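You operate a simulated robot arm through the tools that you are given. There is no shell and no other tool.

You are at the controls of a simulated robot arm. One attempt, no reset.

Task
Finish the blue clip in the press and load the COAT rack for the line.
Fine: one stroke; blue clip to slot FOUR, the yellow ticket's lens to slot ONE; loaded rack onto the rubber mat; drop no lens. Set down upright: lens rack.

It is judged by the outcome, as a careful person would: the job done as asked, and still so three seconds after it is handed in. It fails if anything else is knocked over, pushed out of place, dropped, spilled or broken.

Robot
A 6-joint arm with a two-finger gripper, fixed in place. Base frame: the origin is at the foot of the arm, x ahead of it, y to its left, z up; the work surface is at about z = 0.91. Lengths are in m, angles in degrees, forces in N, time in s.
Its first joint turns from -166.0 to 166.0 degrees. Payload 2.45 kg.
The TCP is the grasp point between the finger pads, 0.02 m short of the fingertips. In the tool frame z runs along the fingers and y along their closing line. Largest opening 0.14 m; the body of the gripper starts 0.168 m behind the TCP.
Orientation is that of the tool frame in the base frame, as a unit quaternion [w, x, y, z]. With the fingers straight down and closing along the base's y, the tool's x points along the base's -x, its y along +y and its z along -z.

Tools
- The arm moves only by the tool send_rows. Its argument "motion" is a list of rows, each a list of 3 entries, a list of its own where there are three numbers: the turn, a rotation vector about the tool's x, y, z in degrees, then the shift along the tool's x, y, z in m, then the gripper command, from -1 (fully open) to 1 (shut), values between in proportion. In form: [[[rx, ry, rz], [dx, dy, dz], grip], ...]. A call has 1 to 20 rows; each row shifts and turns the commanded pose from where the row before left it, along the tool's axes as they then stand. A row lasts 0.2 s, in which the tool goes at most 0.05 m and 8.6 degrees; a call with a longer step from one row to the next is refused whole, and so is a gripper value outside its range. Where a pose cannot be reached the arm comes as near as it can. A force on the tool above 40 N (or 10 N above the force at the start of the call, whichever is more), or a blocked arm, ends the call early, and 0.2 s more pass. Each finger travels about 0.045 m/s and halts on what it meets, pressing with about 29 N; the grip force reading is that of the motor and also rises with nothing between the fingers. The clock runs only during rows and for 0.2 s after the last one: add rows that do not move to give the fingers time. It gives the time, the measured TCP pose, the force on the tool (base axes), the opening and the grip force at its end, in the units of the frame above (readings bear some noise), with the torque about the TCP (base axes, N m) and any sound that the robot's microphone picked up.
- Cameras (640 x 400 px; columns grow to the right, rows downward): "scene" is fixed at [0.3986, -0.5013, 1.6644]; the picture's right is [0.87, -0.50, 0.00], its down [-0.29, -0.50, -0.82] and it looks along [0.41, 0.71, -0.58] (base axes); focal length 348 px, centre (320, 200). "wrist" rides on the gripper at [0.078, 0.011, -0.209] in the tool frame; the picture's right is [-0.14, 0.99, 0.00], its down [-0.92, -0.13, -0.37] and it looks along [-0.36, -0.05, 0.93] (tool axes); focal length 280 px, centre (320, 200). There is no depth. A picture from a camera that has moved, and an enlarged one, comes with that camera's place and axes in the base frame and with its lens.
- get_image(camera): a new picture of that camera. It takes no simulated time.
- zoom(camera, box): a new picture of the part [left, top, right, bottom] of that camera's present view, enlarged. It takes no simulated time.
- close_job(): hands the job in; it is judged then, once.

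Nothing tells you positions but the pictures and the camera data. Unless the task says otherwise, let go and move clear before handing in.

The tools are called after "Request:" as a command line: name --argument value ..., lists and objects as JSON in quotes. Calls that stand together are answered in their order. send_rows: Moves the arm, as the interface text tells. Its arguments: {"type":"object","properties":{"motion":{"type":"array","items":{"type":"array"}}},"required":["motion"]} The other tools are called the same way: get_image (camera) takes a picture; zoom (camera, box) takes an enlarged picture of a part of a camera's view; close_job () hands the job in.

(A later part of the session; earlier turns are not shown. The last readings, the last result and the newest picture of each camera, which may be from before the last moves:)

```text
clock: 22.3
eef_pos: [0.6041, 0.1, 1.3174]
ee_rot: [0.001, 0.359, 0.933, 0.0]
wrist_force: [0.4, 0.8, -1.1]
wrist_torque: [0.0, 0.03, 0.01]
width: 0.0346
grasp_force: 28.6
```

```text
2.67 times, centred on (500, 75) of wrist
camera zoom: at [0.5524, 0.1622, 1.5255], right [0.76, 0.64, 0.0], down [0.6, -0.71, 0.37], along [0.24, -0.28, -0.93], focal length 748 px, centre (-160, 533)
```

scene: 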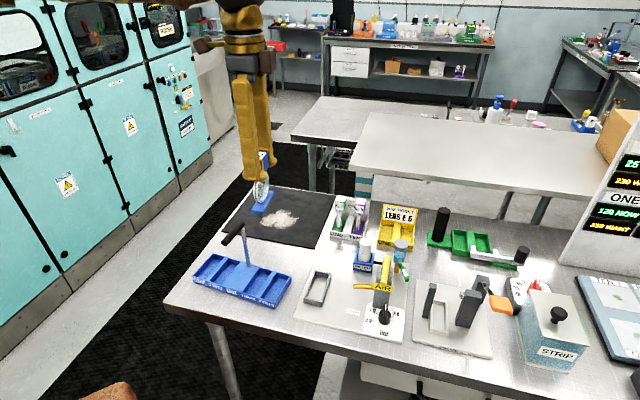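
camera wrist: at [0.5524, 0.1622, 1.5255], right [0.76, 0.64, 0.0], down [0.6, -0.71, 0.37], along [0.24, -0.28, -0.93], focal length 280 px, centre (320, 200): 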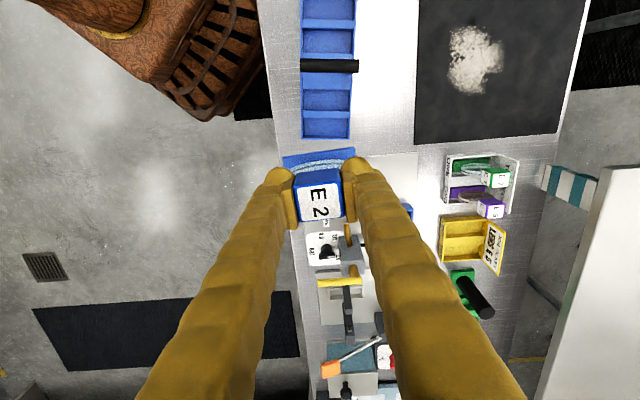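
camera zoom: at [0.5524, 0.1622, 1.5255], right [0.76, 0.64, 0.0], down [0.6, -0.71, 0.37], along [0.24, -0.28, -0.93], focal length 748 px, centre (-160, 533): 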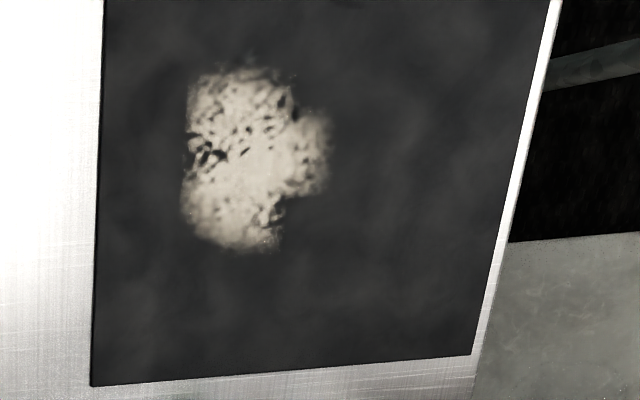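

Slot FOUR's centre comes out near (0.609, 0.112) and the rack is yawed about 8° from the tool; the clip base is about 79 × 34 mm. I'll turn 8°, and lower partway to refine.

Request:
send_rows --motion '[[[0, 0, 4], [0, 0, 0.02], 1], [[0, 0, 4], [0, 0, 0.03], 1], [[0, 0, 0], [0, 0, 0.03], 1], [[0, 0, 0], [0, 0, 0.03], 1], [[0, 0, 0], [0, 0, 0.02], 1], [[0, 0, 0], [0, 0, 0], 1]]'

Request:
get_image --camera "wrist"

Request:
zoom --camera "wrist" --box '[250, 60, 400, 200]'

Request:
zoom --camera "scene" --box '[190, 180, 310, 310]'

```text
clock: 23.7
eef_pos: [0.6035, 0.099, 1.1874]
ee_rot: [0.001, 0.422, 0.906, 0.002]
wrist_force: [1.2, 0.3, -0.4]
wrist_torque: [0.01, -0.02, 0.01]
width: 0.0344
grasp_force: 29.1
```

```text
taken
camera wrist: at [0.5623, 0.1671, 1.396], right [0.85, 0.53, 0.0], down [0.49, -0.79, 0.37], along [0.2, -0.31, -0.93], focal length 280 px, centre (320, 200)
```

wrist: 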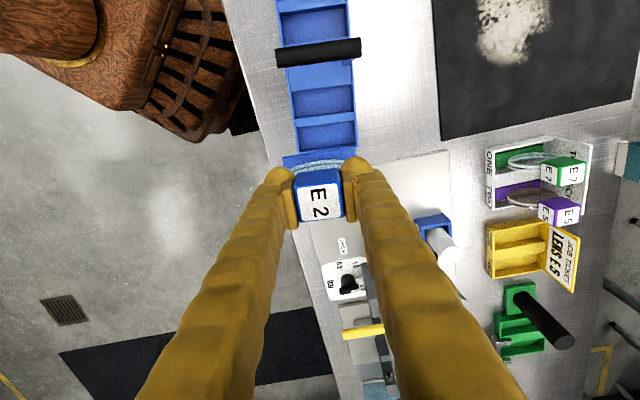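

```text
2.86 times, centred on (325, 130) of wrist
camera zoom: at [0.5623, 0.1671, 1.396], right [0.85, 0.53, 0.0], down [0.49, -0.79, 0.37], along [0.2, -0.31, -0.93], focal length 801 px, centre (306, 400)
```

zoom: 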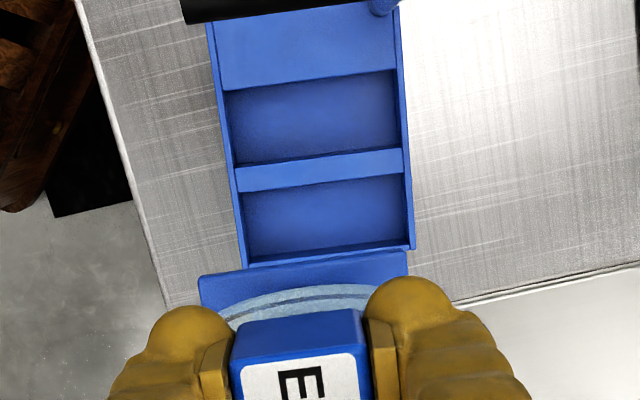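

```text
3.08 times, centred on (250, 245) of scene
camera zoom: at [0.3986, -0.5013, 1.6644], right [0.87, -0.5, 0.0], down [-0.29, -0.5, -0.82], along [0.41, 0.71, -0.58], focal length 1071 px, centre (535, 62)
```

zoom: 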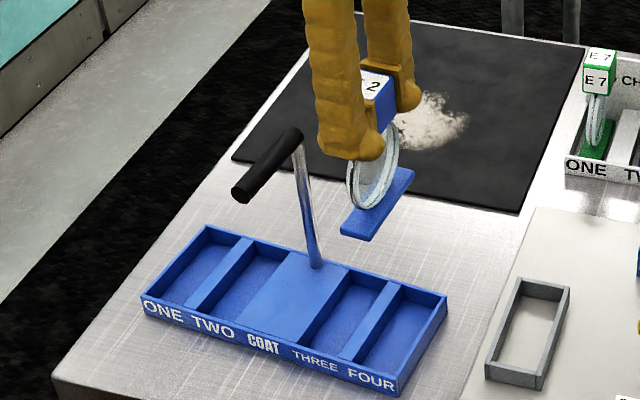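

The clip base is parallel to the rack and slot FOUR's centre is about (0.608, 0.113). I'll centre over the slot and descend to just above the rim for a check.

Request:
send_rows --motion '[[[0, 0, 0], [0.0065, 0.013, 0.01], 1], [[0, 0, 0], [0, 0, 0.03], 1], [[0, 0, 0], [0, 0, 0.03], 1], [[0, 0, 0], [0, 0, 0.03], 1], [[0, 0, 0], [0, 0, 0.03], 1], [[0, 0, 0], [0, 0, 0], 1]]'

Request:
zoom --camera "wrist" --box '[250, 60, 400, 200]'

Request:
zoom --camera "scene" --box '[230, 225, 310, 315]'

```text
clock: 25.1
eef_pos: [0.6111, 0.1121, 1.0574]
ee_rot: [0.003, 0.423, 0.906, 0.0]
wrist_force: [-0.3, 0.8, -0.8]
wrist_torque: [-0.01, 0.02, -0.01]
width: 0.0347
grasp_force: 28.6
```

```text
2.86 times, centred on (325, 130) of wrist
camera zoom: at [0.5685, 0.1806, 1.2651], right [0.85, 0.53, 0.0], down [0.49, -0.79, 0.37], along [0.2, -0.31, -0.93], focal length 801 px, centre (306, 400)
```

zoom: 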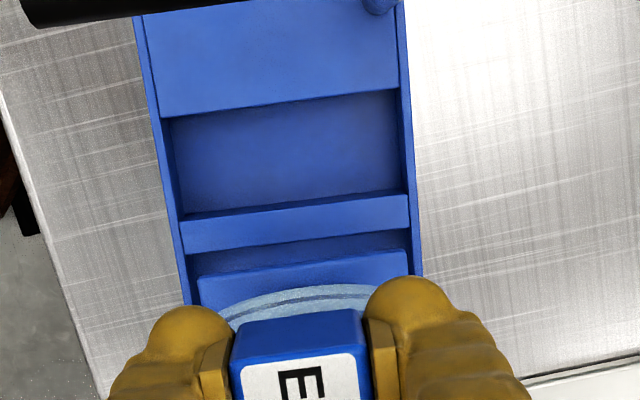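

```text
4.44 times, centred on (270, 270) of scene
camera zoom: at [0.3986, -0.5013, 1.6644], right [0.87, -0.5, 0.0], down [-0.29, -0.5, -0.82], along [0.41, 0.71, -0.58], focal length 1547 px, centre (542, -111)
```

zoom: 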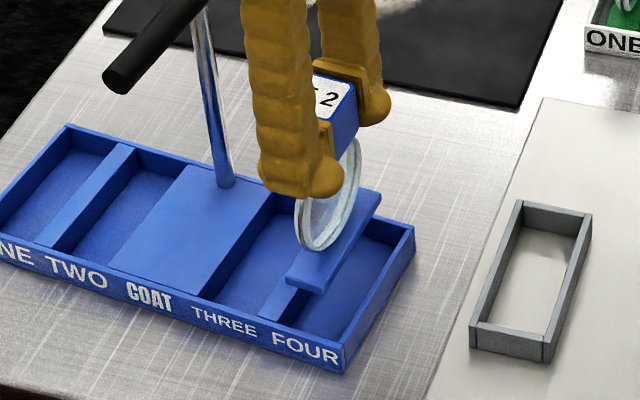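

The base is aligned with slot FOUR in both views. I'll lower it in, with small final steps to feel the floor.

Request:
send_rows --motion '[[[0, 0, 0], [0, 0, 0.015], 1], [[0, 0, 0], [0, 0, 0.01], 1], [[0, 0, 0], [0, 0, 0.004], 1], [[0, 0, 0], [0, 0, 0.003], 1], [[0, 0, 0], [0, 0, 0], 1]]'

Request:
zoom --camera "scene" --box '[230, 225, 310, 315]'

Request:
zoom --camera "wrist" --box '[250, 60, 400, 200]'

```text
clock: 26.3
eef_pos: [0.6099, 0.1131, 1.0255]
ee_rot: [0.002, 0.423, 0.906, 0.0]
wrist_force: [-0.2, -0.3, -0.7]
wrist_torque: [-0.03, 0.01, -0.02]
width: 0.0346
grasp_force: 28.8
```

```text
4.44 times, centred on (270, 270) of scene
camera zoom: at [0.3986, -0.5013, 1.6644], right [0.87, -0.5, 0.0], down [-0.29, -0.5, -0.82], along [0.41, 0.71, -0.58], focal length 1547 px, centre (542, -111)
```

zoom: 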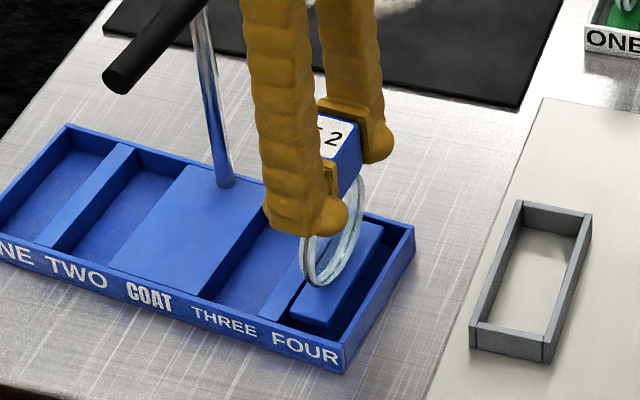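

```text
2.86 times, centred on (325, 130) of wrist
camera zoom: at [0.5687, 0.1814, 1.2342], right [0.85, 0.53, 0.0], down [0.49, -0.79, 0.37], along [0.2, -0.31, -0.93], focal length 801 px, centre (306, 400)
```

zoom: 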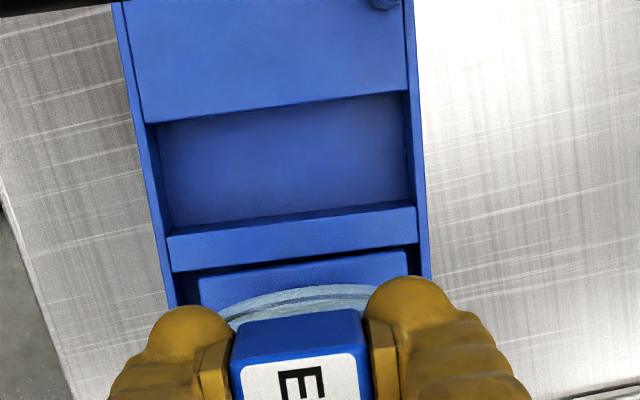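

The base is inside slot FOUR. A few more millimetres until I feel the floor.

Request:
send_rows --motion '[[[0, 0, 0], [-0.001, 0, 0.003], 1], [[0, 0, 0], [0, 0, 0.002], 1], [[0, 0, 0], [0, 0, 0.002], 1], [[0, 0, 0], [0, 0, 0], 1]]'

```text
clock: 27.3
eef_pos: [0.6131, 0.1128, 1.0179]
ee_rot: [0.002, 0.423, 0.906, 0.0]
wrist_force: [-0.5, 1.4, -1.4]
wrist_torque: [0.03, 0.01, 0.02]
width: 0.0344
grasp_force: 28.8
```

Request:
send_rows --motion '[[[0, 0, 0], [0, 0, 0.0015], 1], [[0, 0, 0], [0, 0, 0.0015], 1], [[0, 0, 0], [0, 0, 0], 1]]'

Request:
zoom --camera "scene" --box '[230, 225, 310, 315]'

```text
clock: 28.1
eef_pos: [0.6125, 0.1124, 1.0156]
ee_rot: [0.002, 0.424, 0.906, 0.0]
wrist_force: [-0.4, -0.7, -0.9]
wrist_torque: [-0.01, -0.03, -0.01]
width: 0.0345
grasp_force: 28.8
```

```text
4.44 times, centred on (270, 270) of scene
camera zoom: at [0.3986, -0.5013, 1.6644], right [0.87, -0.5, 0.0], down [-0.29, -0.5, -0.82], along [0.41, 0.71, -0.58], focal length 1547 px, centre (542, -111)
```

zoom: 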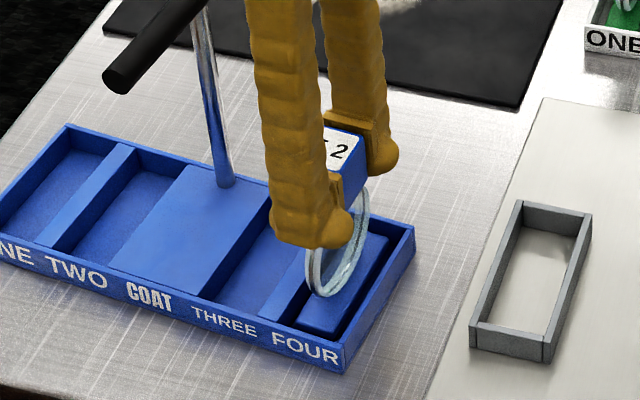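

Request:
send_rows --motion '[[[0, 0, 0], [0, 0, 0.0015], 1], [[0, 0, 0], [0, 0, 0.0015], 1], [[0, 0, 0], [0, 0, 0], 1]]'

```text
clock: 28.9
eef_pos: [0.6122, 0.1123, 1.0121]
ee_rot: [0.002, 0.423, 0.906, 0.001]
wrist_force: [0.3, -1.0, -0.6]
wrist_torque: [0.01, 0.03, 0.03]
width: 0.0349
grasp_force: 29.1
```

Request:
send_rows --motion '[[[0, 0, 0], [0, 0, 0.0015], 1], [[0, 0, 0], [0, 0, 0.0015], 1], [[0, 0, 0], [0, 0, 0], 1]]'

Request:
zoom --camera "scene" --box '[250, 235, 300, 315]'

```text
clock: 29.7
eef_pos: [0.6124, 0.1125, 1.0094]
ee_rot: [0.003, 0.422, 0.906, 0.0]
wrist_force: [1.6, -1.6, 22.2]
wrist_torque: [-0.12, -0.05, -0.05]
width: 0.0348
grasp_force: 29.0
```

```text
5.00 times, centred on (275, 275) of scene
camera zoom: at [0.3986, -0.5013, 1.6644], right [0.87, -0.5, 0.0], down [-0.29, -0.5, -0.82], along [0.41, 0.71, -0.58], focal length 1741 px, centre (545, -175)
```

zoom: 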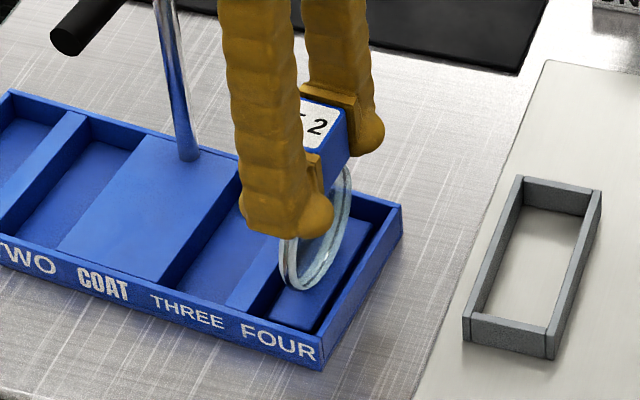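

Contact with the slot floor (22 N). I'll ease off, open the fingers and rise straight up.

Request:
send_rows --motion '[[[0, 0, 0], [0, 0, -0.001], 1], [[0, 0, 0], [0, 0, 0], 0.3], [[0, 0, 0], [0, 0, 0], 0], [[0, 0, 0], [0, 0, 0], 0], [[0, 0, 0], [0, 0, 0], 0], [[0, 0, 0], [0, 0, -0.01], 0], [[0, 0, 0], [0, 0, -0.03], 0], [[0, 0, 0], [0, 0, -0.04], 0], [[0, 0, 0], [0, 0, -0.04], 0], [[0, 0, 0], [0, 0, -0.04], 0], [[0, 0, 0], [0, 0, -0.04], 0], [[0, 0, 0], [0, 0, 0], 0]]'

Request:
zoom --camera "scene" --box '[185, 215, 310, 315]'

Request:
get_image --camera "wrist"

```text
clock: 32.3
eef_pos: [0.6111, 0.1142, 1.2104]
ee_rot: [0.002, 0.423, 0.906, 0.0]
wrist_force: [-0.3, 0.3, -0.7]
wrist_torque: [0.02, 0.0, -0.01]
width: 0.0701
grasp_force: 0.1
```

```text
4.00 times, centred on (248, 265) of scene
camera zoom: at [0.3986, -0.5013, 1.6644], right [0.87, -0.5, 0.0], down [-0.29, -0.5, -0.82], along [0.41, 0.71, -0.58], focal length 1392 px, centre (610, -60)
```

zoom: 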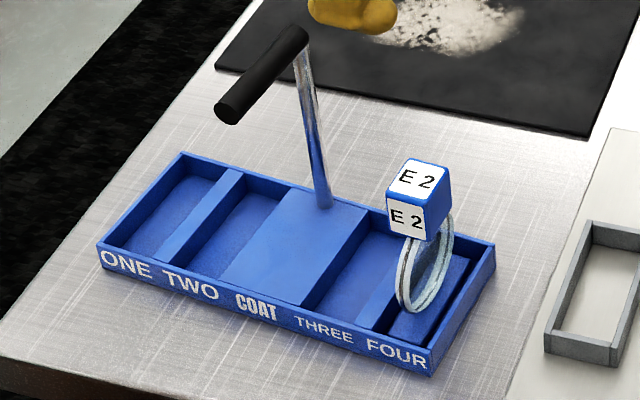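

```text
taken
camera wrist: at [0.5693, 0.1809, 1.4196], right [0.85, 0.53, 0.0], down [0.49, -0.79, 0.37], along [0.2, -0.31, -0.93], focal length 280 px, centre (320, 200)
```

wrist: 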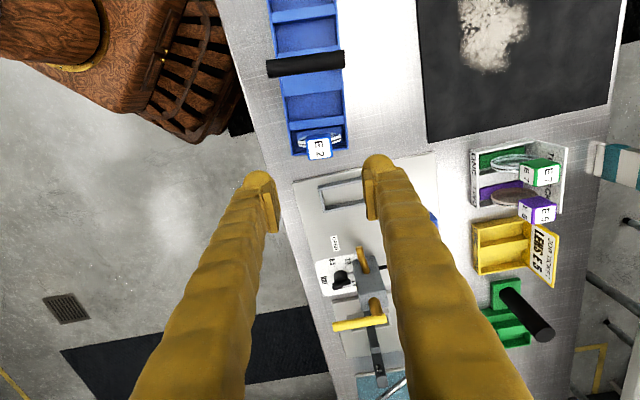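

E 2 stands upright in slot FOUR. Next I move, fingers half open, to above the CHECK tray to line up on the purple E 5.

Request:
send_rows --motion '[[[0, 0, 0], [-0.017, 0.035, -0.01], 0], [[0, 0, 0], [-0.017, 0.035, -0.01], 0], [[0, 0, 0], [-0.017, 0.035, -0.01], 0], [[0, 0, 0], [-0.017, 0.035, -0.01], 0], [[0, 0, 0], [-0.017, 0.035, 0], 0], [[0, 0, 0], [-0.017, 0.035, 0], 0], [[0, 0, 0], [-0.017, 0.035, 0], 0], [[0, 0, 0], [-0.017, 0.035, 0], 0], [[0, 0, 0], [-0.015, 0.03, 0], 0], [[0, 0, -5], [0, 0, 0], 0], [[0, 0, 0], [0, 0, 0], 0]]'

Request:
get_image --camera "wrist"

Request:
get_image --camera "scene"

```text
clock: 34.7
eef_pos: [0.9447, 0.1961, 1.2501]
ee_rot: [0.002, 0.383, 0.924, 0.0]
wrist_force: [-0.3, -0.2, -0.6]
wrist_torque: [-0.02, -0.04, 0.02]
width: 0.0699
grasp_force: 0.1
```

```text
taken
camera wrist: at [0.8975, 0.2602, 1.4592], right [0.8, 0.6, 0.0], down [0.56, -0.74, 0.37], along [0.23, -0.29, -0.93], focal length 280 px, centre (320, 200)
```

wrist: 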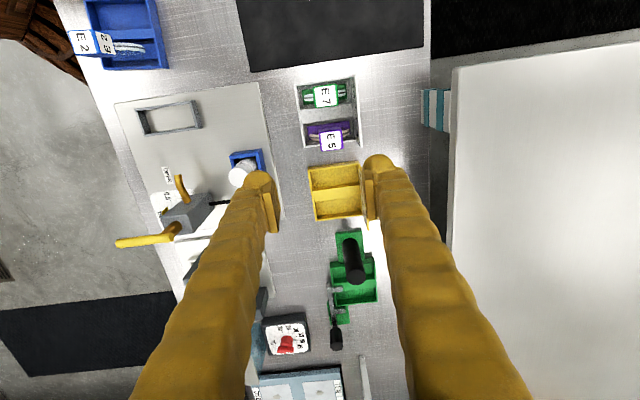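

```text
taken
```

scene: 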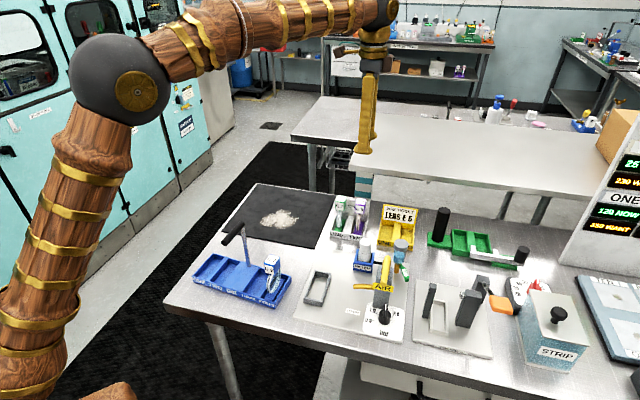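

Request:
zoom --camera "wrist" --box '[270, 60, 390, 240]'

Request:
zoom --camera "scene" --box '[315, 185, 395, 255]'

```text
2.22 times, centred on (330, 150) of wrist
camera zoom: at [0.8975, 0.2602, 1.4592], right [0.8, 0.6, 0.0], down [0.56, -0.74, 0.37], along [0.23, -0.29, -0.93], focal length 623 px, centre (298, 311)
```

zoom: 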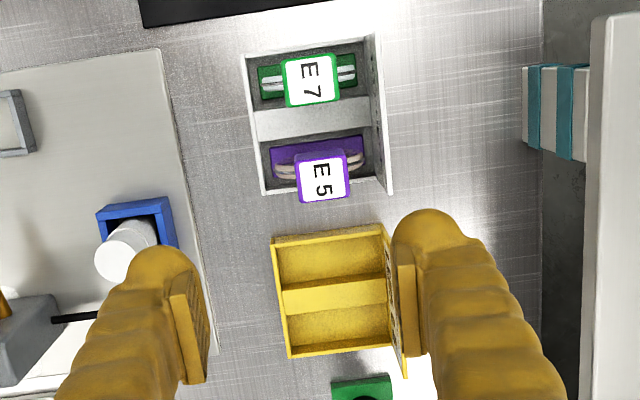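

```text
5.71 times, centred on (355, 220) of scene
camera zoom: at [0.3986, -0.5013, 1.6644], right [0.87, -0.5, 0.0], down [-0.29, -0.5, -0.82], along [0.41, 0.71, -0.58], focal length 1989 px, centre (120, 86)
```

zoom: 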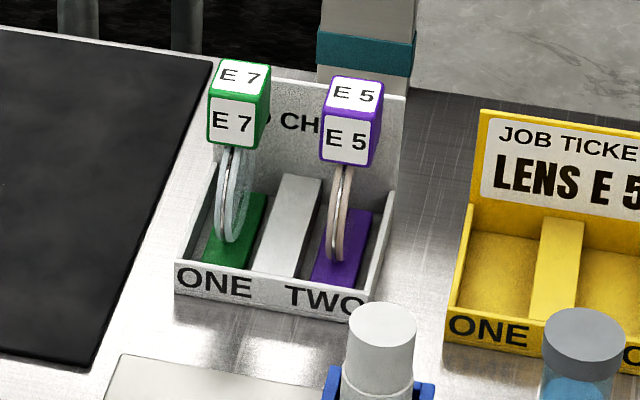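

E 5's cube is at about (0.954, 0.212), top z≈1.025, aligned within 2° of the jaws, with the tray's back wall lower (≈0.98) than my fingertips will go. I'll move to just above it and re-check.

Request:
send_rows --motion '[[[0, 0, -1.5], [0.005, 0.018, 0.01], 0.14], [[0, 0, 0], [0, 0, 0.04], 0.14], [[0, 0, 0], [0, 0, 0.045], 0.14], [[0, 0, 0], [0, 0, 0.045], 0.14], [[0, 0, 0], [0, 0, 0.035], 0.14], [[0, 0, 0], [0, 0, 0], 0.14]]'

Request:
zoom --camera "wrist" --box '[240, 90, 400, 240]'

Request:
zoom --camera "scene" --box '[315, 165, 405, 255]'

```text
clock: 36.1
eef_pos: [0.9552, 0.2104, 1.0769]
ee_rot: [0.002, 0.37, 0.929, 0.0]
wrist_force: [0.6, -0.1, -0.9]
wrist_torque: [-0.02, 0.01, 0.0]
width: 0.0604
grasp_force: 0.1
```

```text
2.67 times, centred on (320, 165) of wrist
camera zoom: at [0.906, 0.273, 1.2856], right [0.78, 0.62, 0.0], down [0.58, -0.73, 0.37], along [0.23, -0.29, -0.93], focal length 748 px, centre (320, 293)
```

zoom: 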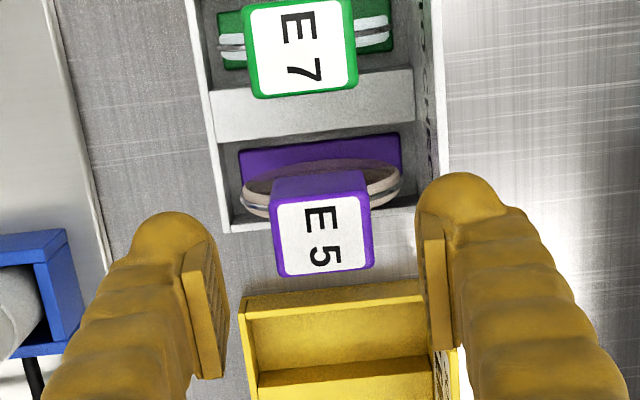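

```text
4.44 times, centred on (360, 210) of scene
camera zoom: at [0.3986, -0.5013, 1.6644], right [0.87, -0.5, 0.0], down [-0.29, -0.5, -0.82], along [0.41, 0.71, -0.58], focal length 1547 px, centre (142, 156)
```

zoom: 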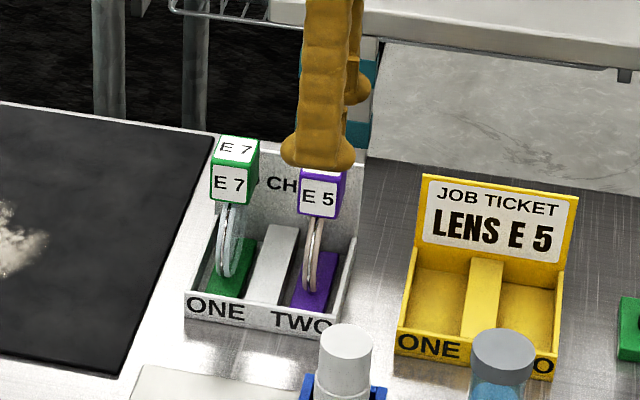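

Well centred (within 2 mm). I'll descend to z≈1.018 and check before closing.

Request:
send_rows --motion '[[[0, 0, 0], [-0.002, 0.001, 0.015], 0.14], [[0, 0, 0], [0, 0, 0.015], 0.14], [[0, 0, 0], [0, 0, 0.015], 0.14], [[0, 0, 0], [0, 0, 0.013], 0.14], [[0, 0, 0], [0, 0, 0], 0.14]]'

Request:
zoom --camera "wrist" --box '[240, 90, 400, 240]'

Request:
zoom --camera "scene" --box '[315, 165, 405, 255]'

```text
clock: 37.3
eef_pos: [0.9583, 0.2111, 1.0187]
ee_rot: [0.002, 0.371, 0.929, 0.0]
wrist_force: [0.0, -0.3, -0.1]
wrist_torque: [0.0, 0.01, -0.04]
width: 0.0603
grasp_force: 0.0
```

```text
2.67 times, centred on (320, 165) of wrist
camera zoom: at [0.9086, 0.2741, 1.2277], right [0.78, 0.62, 0.0], down [0.58, -0.73, 0.37], along [0.23, -0.29, -0.93], focal length 748 px, centre (320, 293)
```

zoom: 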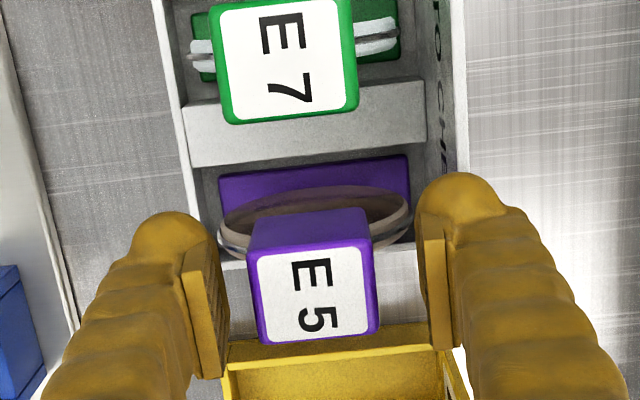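

```text
4.44 times, centred on (360, 210) of scene
camera zoom: at [0.3986, -0.5013, 1.6644], right [0.87, -0.5, 0.0], down [-0.29, -0.5, -0.82], along [0.41, 0.71, -0.58], focal length 1547 px, centre (142, 156)
```

zoom: 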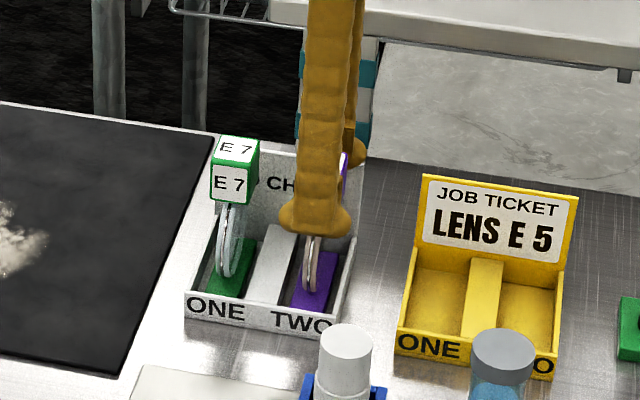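

Centred on E 5. Closing the grip and lifting slowly.

Request:
send_rows --motion '[[[0, 0, 0], [0, -0.0005, 0], 0.4], [[0, 0, 0], [0, 0, 0], 1], [[0, 0, 0], [0, 0, 0], 1], [[0, 0, 0], [0, 0, 0], 1], [[0, 0, 0], [0, 0, 0], 1], [[0, 0, 0], [0, 0, -0.003], 1], [[0, 0, 0], [0, 0, -0.005], 1], [[0, 0, 0], [0, 0, -0.01], 1], [[0, 0, 0], [0, 0, -0.015], 1], [[0, 0, 0], [0, 0, -0.015], 1], [[0, 0, 0], [0, 0, -0.02], 1], [[0, 0, 0], [0, 0, -0.02], 1], [[0, 0, 0], [0, 0, -0.02], 1], [[0, 0, 0], [0, 0, -0.02], 1], [[0, 0, 0], [0, 0, -0.02], 1]]'

Request:
zoom --camera "scene" --box '[305, 125, 425, 255]'

Request:
get_image --camera "wrist"

```text
clock: 40.5
eef_pos: [0.9567, 0.2107, 1.1668]
ee_rot: [0.002, 0.37, 0.929, 0.0]
wrist_force: [0.4, 0.3, -0.5]
wrist_torque: [-0.01, -0.01, 0.02]
width: 0.0346
grasp_force: 28.5
```

```text
3.08 times, centred on (365, 190) of scene
camera zoom: at [0.3986, -0.5013, 1.6644], right [0.87, -0.5, 0.0], down [-0.29, -0.5, -0.82], along [0.41, 0.71, -0.58], focal length 1071 px, centre (182, 231)
```

zoom: 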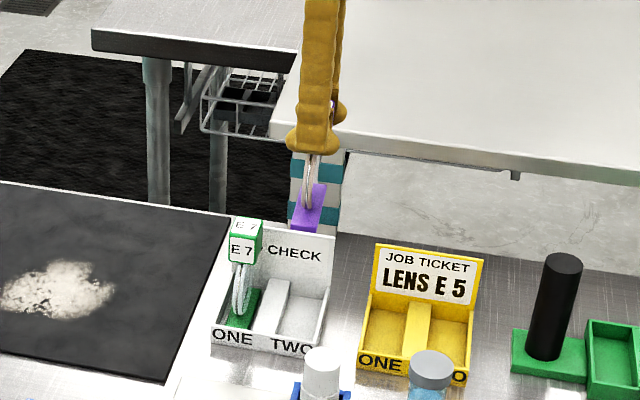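

```text
taken
camera wrist: at [0.9077, 0.274, 1.3757], right [0.78, 0.62, 0.0], down [0.58, -0.73, 0.37], along [0.23, -0.29, -0.93], focal length 280 px, centre (320, 200)
```

wrist: 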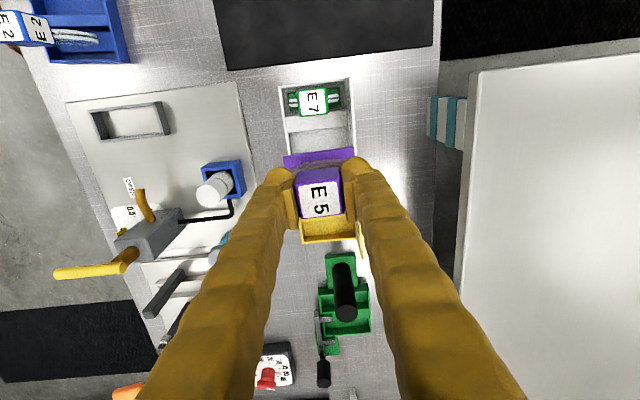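

E 5 is out, E 7 and the tray undisturbed. I'll raise it and carry it high to above slot ONE (≈(0.474, 0.272)), then turn to the rack's yaw.

Request:
send_rows --motion '[[[0, 0, 0], [0, 0, -0.035], 1], [[0, 0, 0], [0, 0, -0.04], 1], [[0, 0, 0], [0, 0, -0.04], 1], [[0, 0, 0], [0.01, -0.008, -0.035], 1], [[0, 0, 0], [0.03, -0.022, 0], 1], [[0, 0, 0], [0.03, -0.022, 0], 1], [[0, 0, 0], [0.03, -0.022, 0], 1], [[0, 0, 0], [0.03, -0.022, 0], 1], [[0, 0, 0], [0.03, -0.022, 0], 1], [[0, 0, 0], [0.03, -0.022, 0], 1], [[0, 0, 0], [0.03, -0.022, 0], 1], [[0, 0, 0], [0.03, -0.022, 0], 1], [[0, 0, 0], [0.03, -0.022, 0], 1], [[0, 0, 0], [0.03, -0.022, 0], 1], [[0, 0, 0], [0.03, -0.022, 0], 1], [[0, 0, 0], [0.03, -0.022, 0], 1], [[0, 0, 3.3], [0.0226, -0.0155, 0], 1], [[0, 0, 3.3], [0, 0, 0], 1], [[0, 0, 0], [0, 0, 0], 1]]'

Request:
get_image --camera "wrist"

Request:
get_image --camera "scene"

```text
clock: 44.5
eef_pos: [0.4741, 0.2735, 1.3139]
ee_rot: [0.001, 0.424, 0.906, 0.0]
wrist_force: [0.7, 0.4, 0.1]
wrist_torque: [0.03, 0.0, 0.01]
width: 0.0346
grasp_force: 29.1
```

```text
taken
camera wrist: at [0.4325, 0.3425, 1.5225], right [0.85, 0.53, 0.0], down [0.49, -0.79, 0.37], along [0.2, -0.31, -0.93], focal length 280 px, centre (320, 200)
```

wrist: 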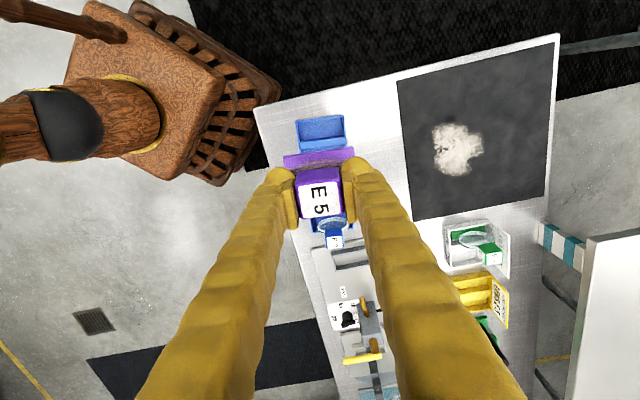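

```text
taken
```

scene: 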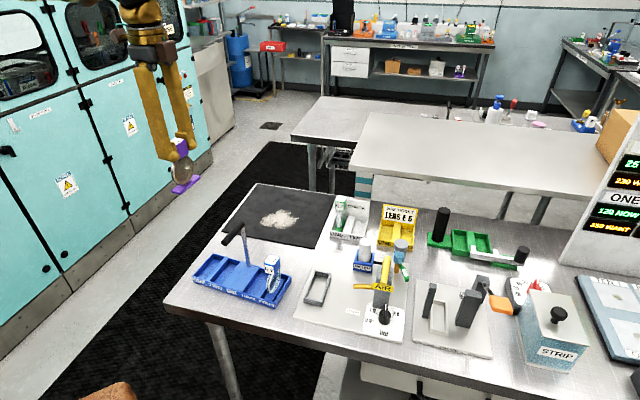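

Request:
zoom --camera "wrist" --box '[260, 100, 400, 200]'

Request:
zoom --camera "wrist" --box '[385, 40, 565, 230]'

Request:
zoom --camera "scene" --box '[140, 110, 240, 210]'

```text
4.00 times, centred on (330, 150) of wrist
camera zoom: at [0.4325, 0.3425, 1.5225], right [0.85, 0.53, 0.0], down [0.49, -0.79, 0.37], along [0.2, -0.31, -0.93], focal length 1122 px, centre (280, 400)
```

zoom: 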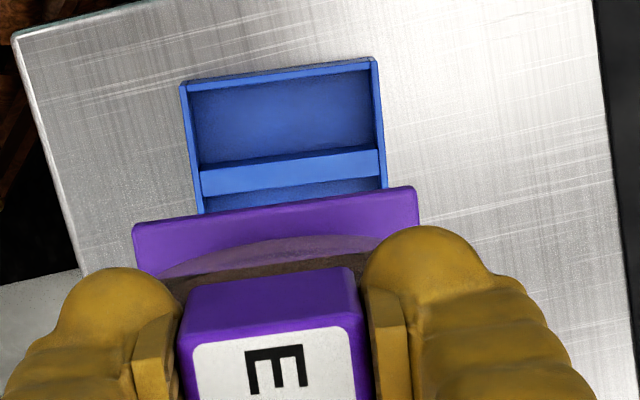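

```text
2.11 times, centred on (475, 135) of wrist
camera zoom: at [0.4325, 0.3425, 1.5225], right [0.85, 0.53, 0.0], down [0.49, -0.79, 0.37], along [0.2, -0.31, -0.93], focal length 590 px, centre (-6, 337)
```

zoom: 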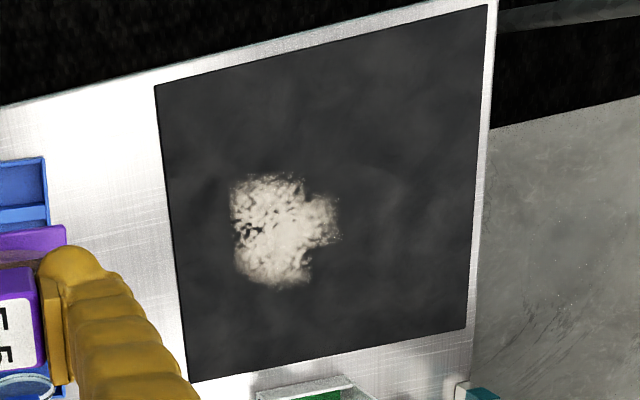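

```text
4.00 times, centred on (190, 160) of scene
camera zoom: at [0.3986, -0.5013, 1.6644], right [0.87, -0.5, 0.0], down [-0.29, -0.5, -0.82], along [0.41, 0.71, -0.58], focal length 1392 px, centre (840, 360)
```

zoom: 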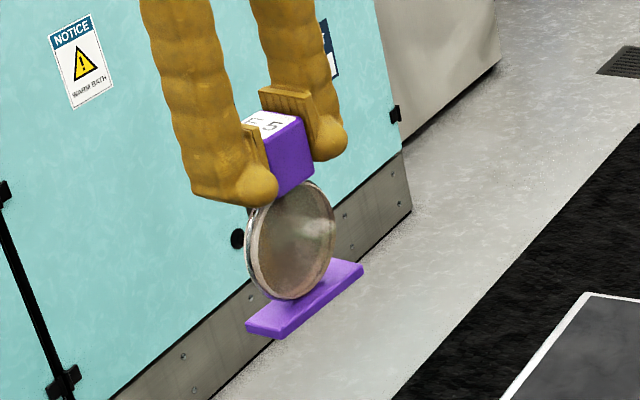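

Slot ONE's centre measures (0.475, 0.277), base parallel to it. I'll apply the small offset and lower to just above the rim.

Request:
send_rows --motion '[[[0, 0, 0], [-0.0025, 0.0025, 0.01], 1], [[0, 0, 0], [0, 0, 0.035], 1], [[0, 0, 0], [0, 0, 0.04], 1], [[0, 0, 0], [0, 0, 0.04], 1], [[0, 0, 0], [0, 0, 0.04], 1], [[0, 0, 0], [0, 0, 0.04], 1], [[0, 0, 0], [0, 0, 0.035], 1], [[0, 0, 0], [0, 0, 0.014], 1], [[0, 0, 0], [0, 0, 0], 1]]'

Request:
zoom --camera "scene" --box '[180, 210, 270, 310]'

Request:
zoom --camera "wrist" --box '[250, 80, 400, 200]'

```text
clock: 46.5
eef_pos: [0.4788, 0.2748, 1.0607]
ee_rot: [0.002, 0.423, 0.906, 0.001]
wrist_force: [-0.9, 0.8, -0.5]
wrist_torque: [0.0, 0.0, -0.02]
width: 0.0347
grasp_force: 28.7
```

```text
4.00 times, centred on (225, 260) of scene
camera zoom: at [0.3986, -0.5013, 1.6644], right [0.87, -0.5, 0.0], down [-0.29, -0.5, -0.82], along [0.41, 0.71, -0.58], focal length 1392 px, centre (700, -40)
```

zoom: 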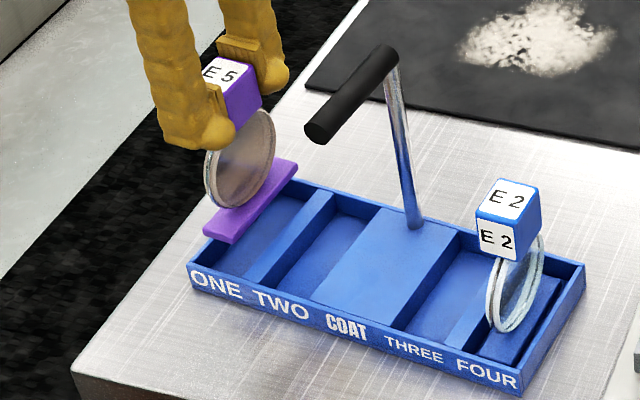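

```text
3.33 times, centred on (325, 140) of wrist
camera zoom: at [0.4367, 0.3418, 1.2687], right [0.85, 0.53, 0.0], down [0.49, -0.79, 0.37], along [0.2, -0.31, -0.93], focal length 935 px, centre (303, 400)
```

zoom: 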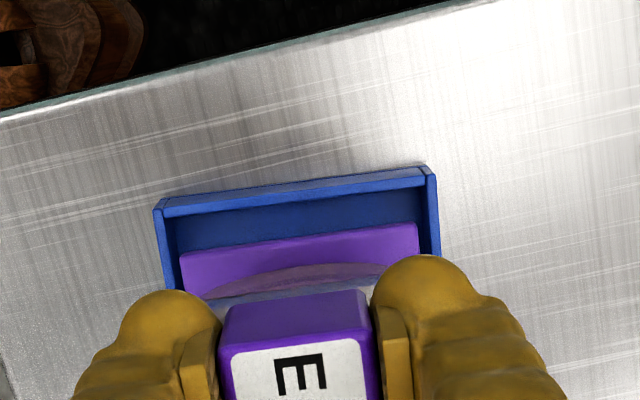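

The base sits within slot ONE's outline in both views. Lowering it in.

Request:
send_rows --motion '[[[0, 0, 0], [0, 0, 0.015], 1], [[0, 0, 0], [0, 0, 0.012], 1], [[0, 0, 0], [0, 0, 0.01], 1], [[0, 0, 0], [0, 0, 0.006], 1], [[0, 0, 0], [0, 0, 0.003], 1], [[0, 0, 0], [0, 0, 0], 1]]'

Request:
zoom --camera "scene" --box '[180, 210, 270, 310]'

Request:
zoom --camera "wrist" --box '[250, 80, 400, 200]'

```text
clock: 47.9
eef_pos: [0.4798, 0.2731, 1.0156]
ee_rot: [0.003, 0.424, 0.906, 0.0]
wrist_force: [0.0, -1.6, 21.7]
wrist_torque: [-0.11, -0.09, 0.01]
width: 0.0346
grasp_force: 28.8
```

```text
4.00 times, centred on (225, 260) of scene
camera zoom: at [0.3986, -0.5013, 1.6644], right [0.87, -0.5, 0.0], down [-0.29, -0.5, -0.82], along [0.41, 0.71, -0.58], focal length 1392 px, centre (700, -40)
```

zoom: 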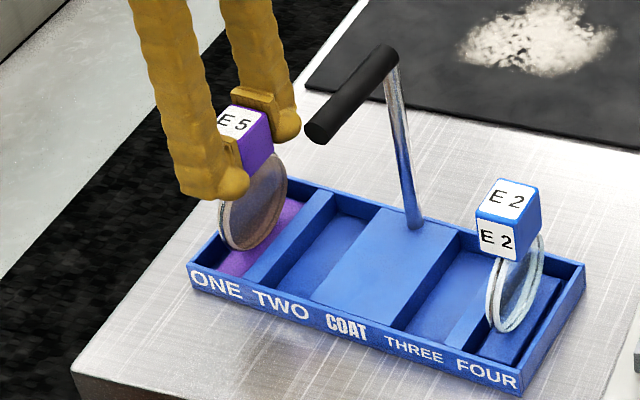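

```text
3.33 times, centred on (325, 140) of wrist
camera zoom: at [0.4373, 0.3403, 1.2241], right [0.85, 0.53, 0.0], down [0.49, -0.79, 0.37], along [0.2, -0.31, -0.93], focal length 935 px, centre (303, 400)
```

zoom: 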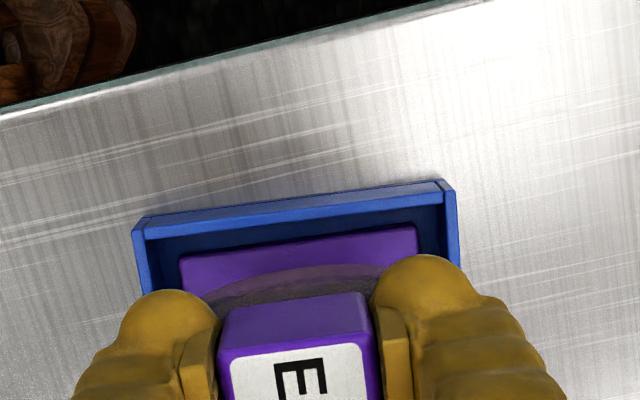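

Request:
zoom --camera "scene" --box '[220, 235, 270, 290]'

```text
7.27 times, centred on (245, 262) of scene
camera zoom: at [0.3986, -0.5013, 1.6644], right [0.87, -0.5, 0.0], down [-0.29, -0.5, -0.82], along [0.41, 0.71, -0.58], focal length 2532 px, centre (866, -254)
```

zoom: 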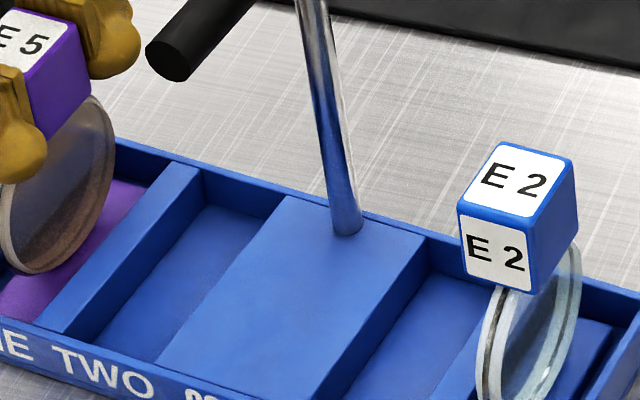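

E 5's base is down on slot ONE's floor, below the divider top. Easing off, releasing, and rising.

Request:
send_rows --motion '[[[0, 0, 0], [0, 0, -0.001], 1], [[0, 0, 0], [0, 0, 0], 0.3], [[0, 0, 0], [0, 0, 0], 0], [[0, 0, 0], [0, 0, 0], 0], [[0, 0, 0], [0, 0, 0], 0], [[0, 0, 0], [0, 0, -0.01], 0], [[0, 0, 0], [0, 0, -0.03], 0], [[0, 0, 0], [0, 0, -0.04], 0], [[0, 0, 0], [0, 0, -0.04], 0], [[0, 0, 0], [0, 0, -0.04], 0], [[0, 0, 0], [0, 0, -0.04], 0], [[0, 0, 0], [0, 0, -0.04], 0], [[0, 0, 0], [0, 0, 0], 0]]'

Request:
zoom --camera "scene" --box '[180, 205, 310, 315]'

Request:
get_image --camera "wrist"

```text
clock: 50.7
eef_pos: [0.4765, 0.2708, 1.2549]
ee_rot: [0.002, 0.423, 0.906, 0.0]
wrist_force: [1.1, 0.9, 1.3]
wrist_torque: [0.0, 0.0, 0.02]
width: 0.0699
grasp_force: 0.1
```

```text
3.64 times, centred on (245, 260) of scene
camera zoom: at [0.3986, -0.5013, 1.6644], right [0.87, -0.5, 0.0], down [-0.29, -0.5, -0.82], along [0.41, 0.71, -0.58], focal length 1266 px, centre (593, -18)
```

zoom: 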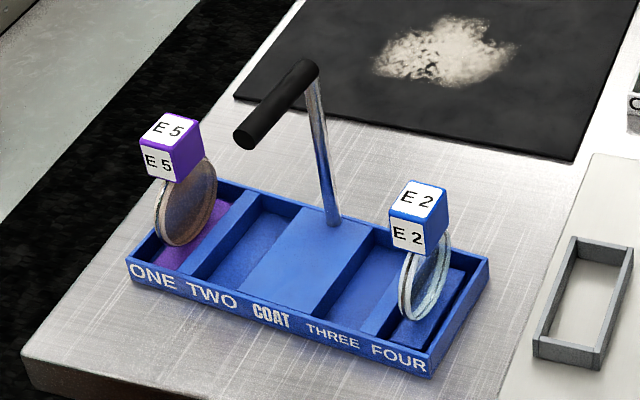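

```text
taken
camera wrist: at [0.4349, 0.339, 1.4638], right [0.85, 0.53, 0.0], down [0.49, -0.79, 0.37], along [0.2, -0.31, -0.93], focal length 280 px, centre (320, 200)
```

wrist: 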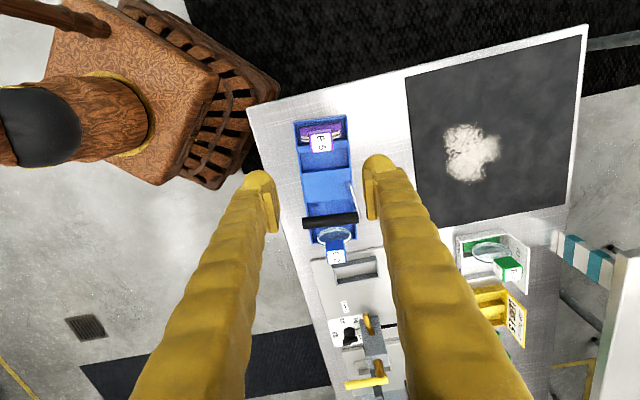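

Both lenses stand upright in ONE and FOUR. Now for the rack handle: bar centre ≈ (0.544, 0.193, 1.083). I'll move over it, turn the gripper 90° so it closes across the bar, and check.

Request:
send_rows --motion '[[[0, 0, 0], [-0.034, 0, 0], 0], [[0, 0, 0], [-0.034, 0, 0], 0], [[0, 0, 0], [-0.034, 0.001, 0], 0], [[0, 0, -8.1], [0, 0, 0], 0], [[0, 0, -8.1], [0, 0, 0], 0], [[0, 0, -8.1], [0, 0, 0], 0], [[0, 0, -8.1], [0, 0, 0], 0], [[0, 0, -8.1], [0, 0, 0], 0], [[0, 0, -8.1], [0, 0, 0], 0], [[0, 0, -8.1], [0, 0, 0], 0], [[0, 0, -8.1], [0, 0, 0], 0], [[0, 0, -8.1], [0, 0, 0], 0], [[0, 0, -8.1], [0, 0, 0], 0], [[0, 0, -8.5], [0, 0, 0], 0], [[0, 0, 0], [0, 0, 0], 0]]'

Request:
get_image --camera "wrist"

Request:
get_image --camera "scene"

```text
clock: 53.9
eef_pos: [0.5445, 0.1945, 1.2564]
ee_rot: [0.001, -0.338, 0.941, -0.001]
wrist_force: [-0.6, -0.4, -0.1]
wrist_torque: [0.02, -0.01, 0.0]
width: 0.0703
grasp_force: 0.0
```

```text
taken
camera wrist: at [0.4768, 0.1548, 1.4647], right [-0.52, 0.85, 0.0], down [0.79, 0.49, 0.37], along [0.32, 0.19, -0.93], focal length 280 px, centre (320, 200)
```

wrist: 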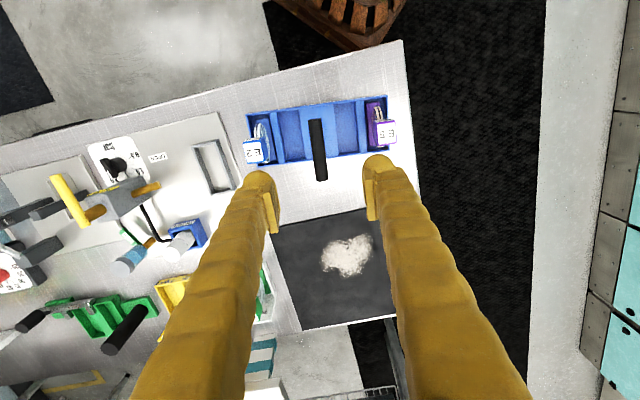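

```text
taken
```

scene: 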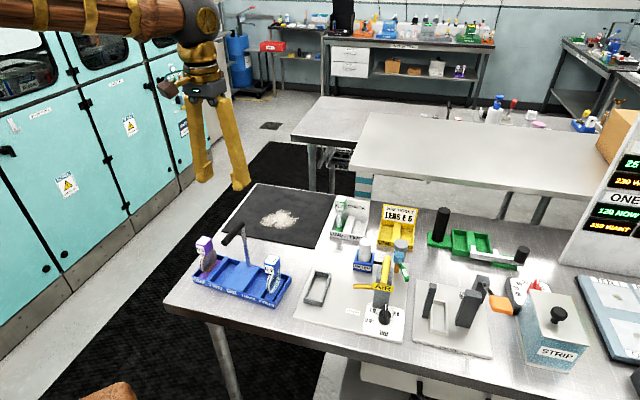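

Request:
zoom --camera "wrist" --box '[235, 85, 405, 195]'

Request:
zoom --camera "wrist" --box '[230, 170, 430, 350]'

```text
3.64 times, centred on (320, 140) of wrist
camera zoom: at [0.4768, 0.1548, 1.4647], right [-0.52, 0.85, 0.0], down [0.79, 0.49, 0.37], along [0.32, 0.19, -0.93], focal length 1020 px, centre (320, 418)
```

zoom: 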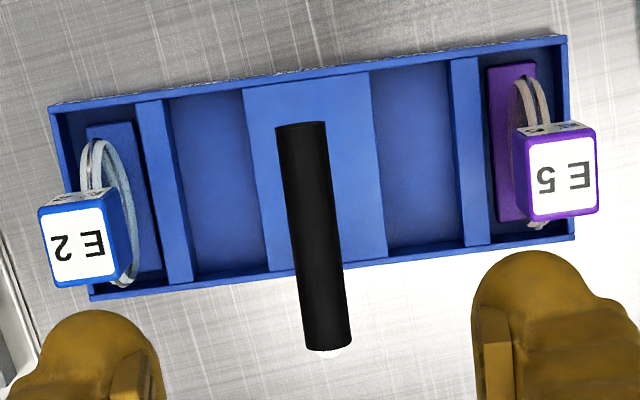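

```text
2.22 times, centred on (330, 260) of wrist
camera zoom: at [0.4768, 0.1548, 1.4647], right [-0.52, 0.85, 0.0], down [0.79, 0.49, 0.37], along [0.32, 0.19, -0.93], focal length 623 px, centre (298, 67)
```

zoom: 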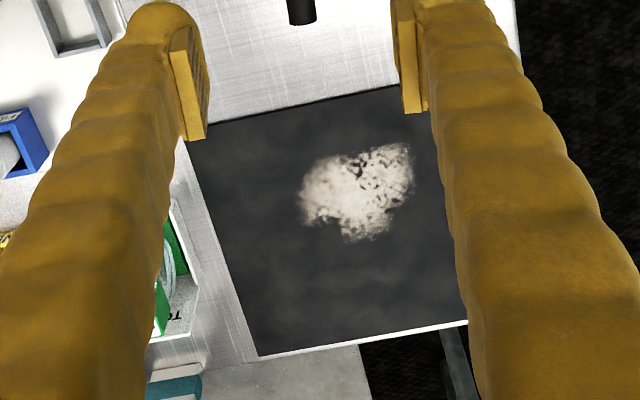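

The bar is 1.4° off and 2 mm off-centre; clear of both lens cubes. On the mat, the grit takes up the front-middle, so I plan to set the rack along the clean back strip, centred near (0.842, 0.484). First I lower onto the bar.

Request:
send_rows --motion '[[[0, 0, 1.4], [0.004, -0.0015, 0.01], 0], [[0, 0, 0], [0, 0, 0.035], 0], [[0, 0, 0], [0, 0, 0.035], 0], [[0, 0, 0], [0, 0, 0.035], 0], [[0, 0, 0], [0, 0, 0.03], 0], [[0, 0, 0], [0, 0, 0.02], 0], [[0, 0, 0], [0, 0, 0.007], 0], [[0, 0, 0], [0, 0, 0], 0]]'

Request:
zoom --camera "wrist" --box '[235, 95, 405, 265]'

Request:
zoom --camera "scene" --box '[180, 190, 310, 315]'

```text
clock: 55.7
eef_pos: [0.5429, 0.1912, 1.083]
ee_rot: [0.002, -0.325, 0.946, -0.002]
wrist_force: [0.4, -0.2, -0.2]
wrist_torque: [-0.01, 0.01, 0.01]
width: 0.0699
grasp_force: 0.1
```

```text
2.35 times, centred on (320, 180) of wrist
camera zoom: at [0.4741, 0.1527, 1.2925], right [-0.5, 0.87, 0.0], down [0.8, 0.47, 0.37], along [0.32, 0.18, -0.93], focal length 660 px, centre (320, 247)
```

zoom: 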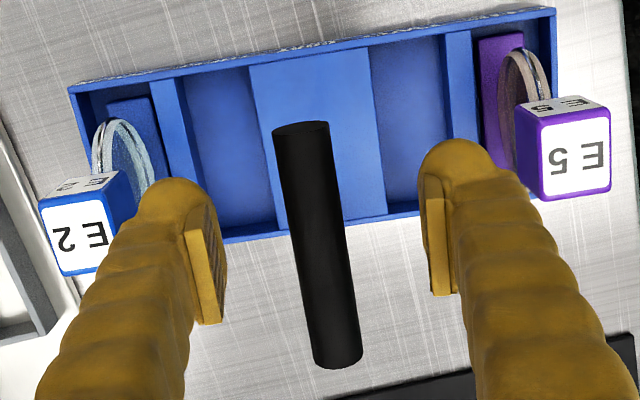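

```text
3.20 times, centred on (245, 252) of scene
camera zoom: at [0.3986, -0.5013, 1.6644], right [0.87, -0.5, 0.0], down [-0.29, -0.5, -0.82], along [0.41, 0.71, -0.58], focal length 1114 px, centre (560, 32)
```

zoom: 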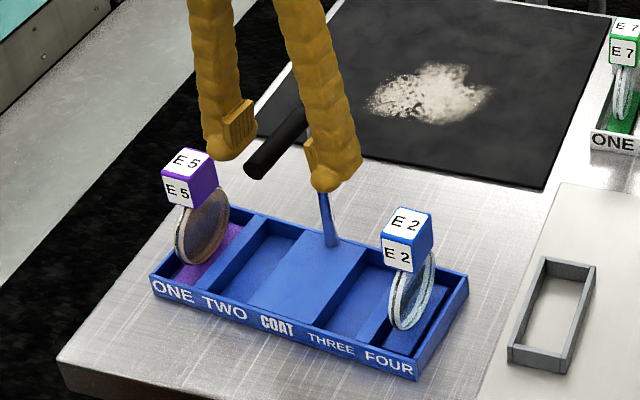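

The bar is centred between the fingers. Closing on it.

Request:
send_rows --motion '[[[0, 0, 0], [0, 0, 0], 0.4], [[0, 0, 0], [0, 0, 0], 0.8], [[0, 0, 0], [0, 0, 0], 1], [[0, 0, 0], [0, 0, 0], 1], [[0, 0, 0], [0, 0, 0], 1], [[0, 0, 0], [0, 0, 0], 1]]'

Request:
zoom --camera "wrist" --box '[235, 95, 405, 265]'

Request:
zoom --camera "scene" --box '[180, 190, 310, 315]'

```text
clock: 57.1
eef_pos: [0.5419, 0.1916, 1.0843]
ee_rot: [0.001, -0.326, 0.945, -0.001]
wrist_force: [0.5, 0.2, 0.0]
wrist_torque: [0.02, -0.01, 0.23]
width: 0.013
grasp_force: 28.6
```

```text
2.35 times, centred on (320, 180) of wrist
camera zoom: at [0.4741, 0.1527, 1.2926], right [-0.5, 0.87, 0.0], down [0.8, 0.47, 0.37], along [0.32, 0.18, -0.93], focal length 660 px, centre (320, 247)
```

zoom: 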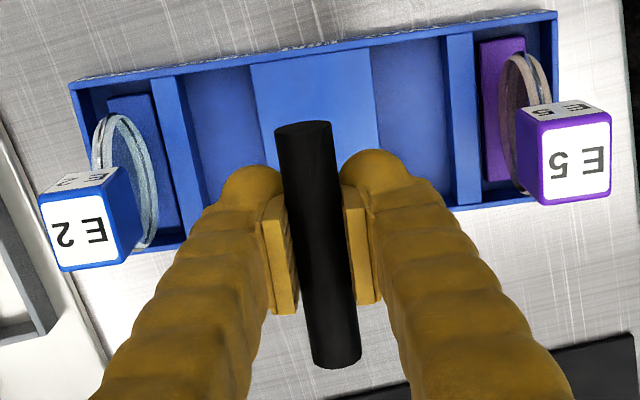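

```text
3.20 times, centred on (245, 252) of scene
camera zoom: at [0.3986, -0.5013, 1.6644], right [0.87, -0.5, 0.0], down [-0.29, -0.5, -0.82], along [0.41, 0.71, -0.58], focal length 1114 px, centre (560, 32)
```

zoom: 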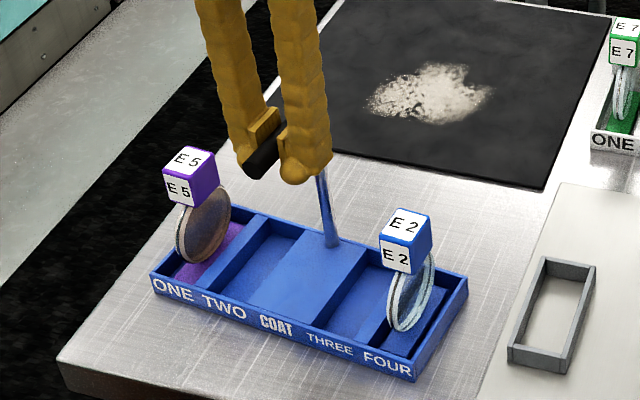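

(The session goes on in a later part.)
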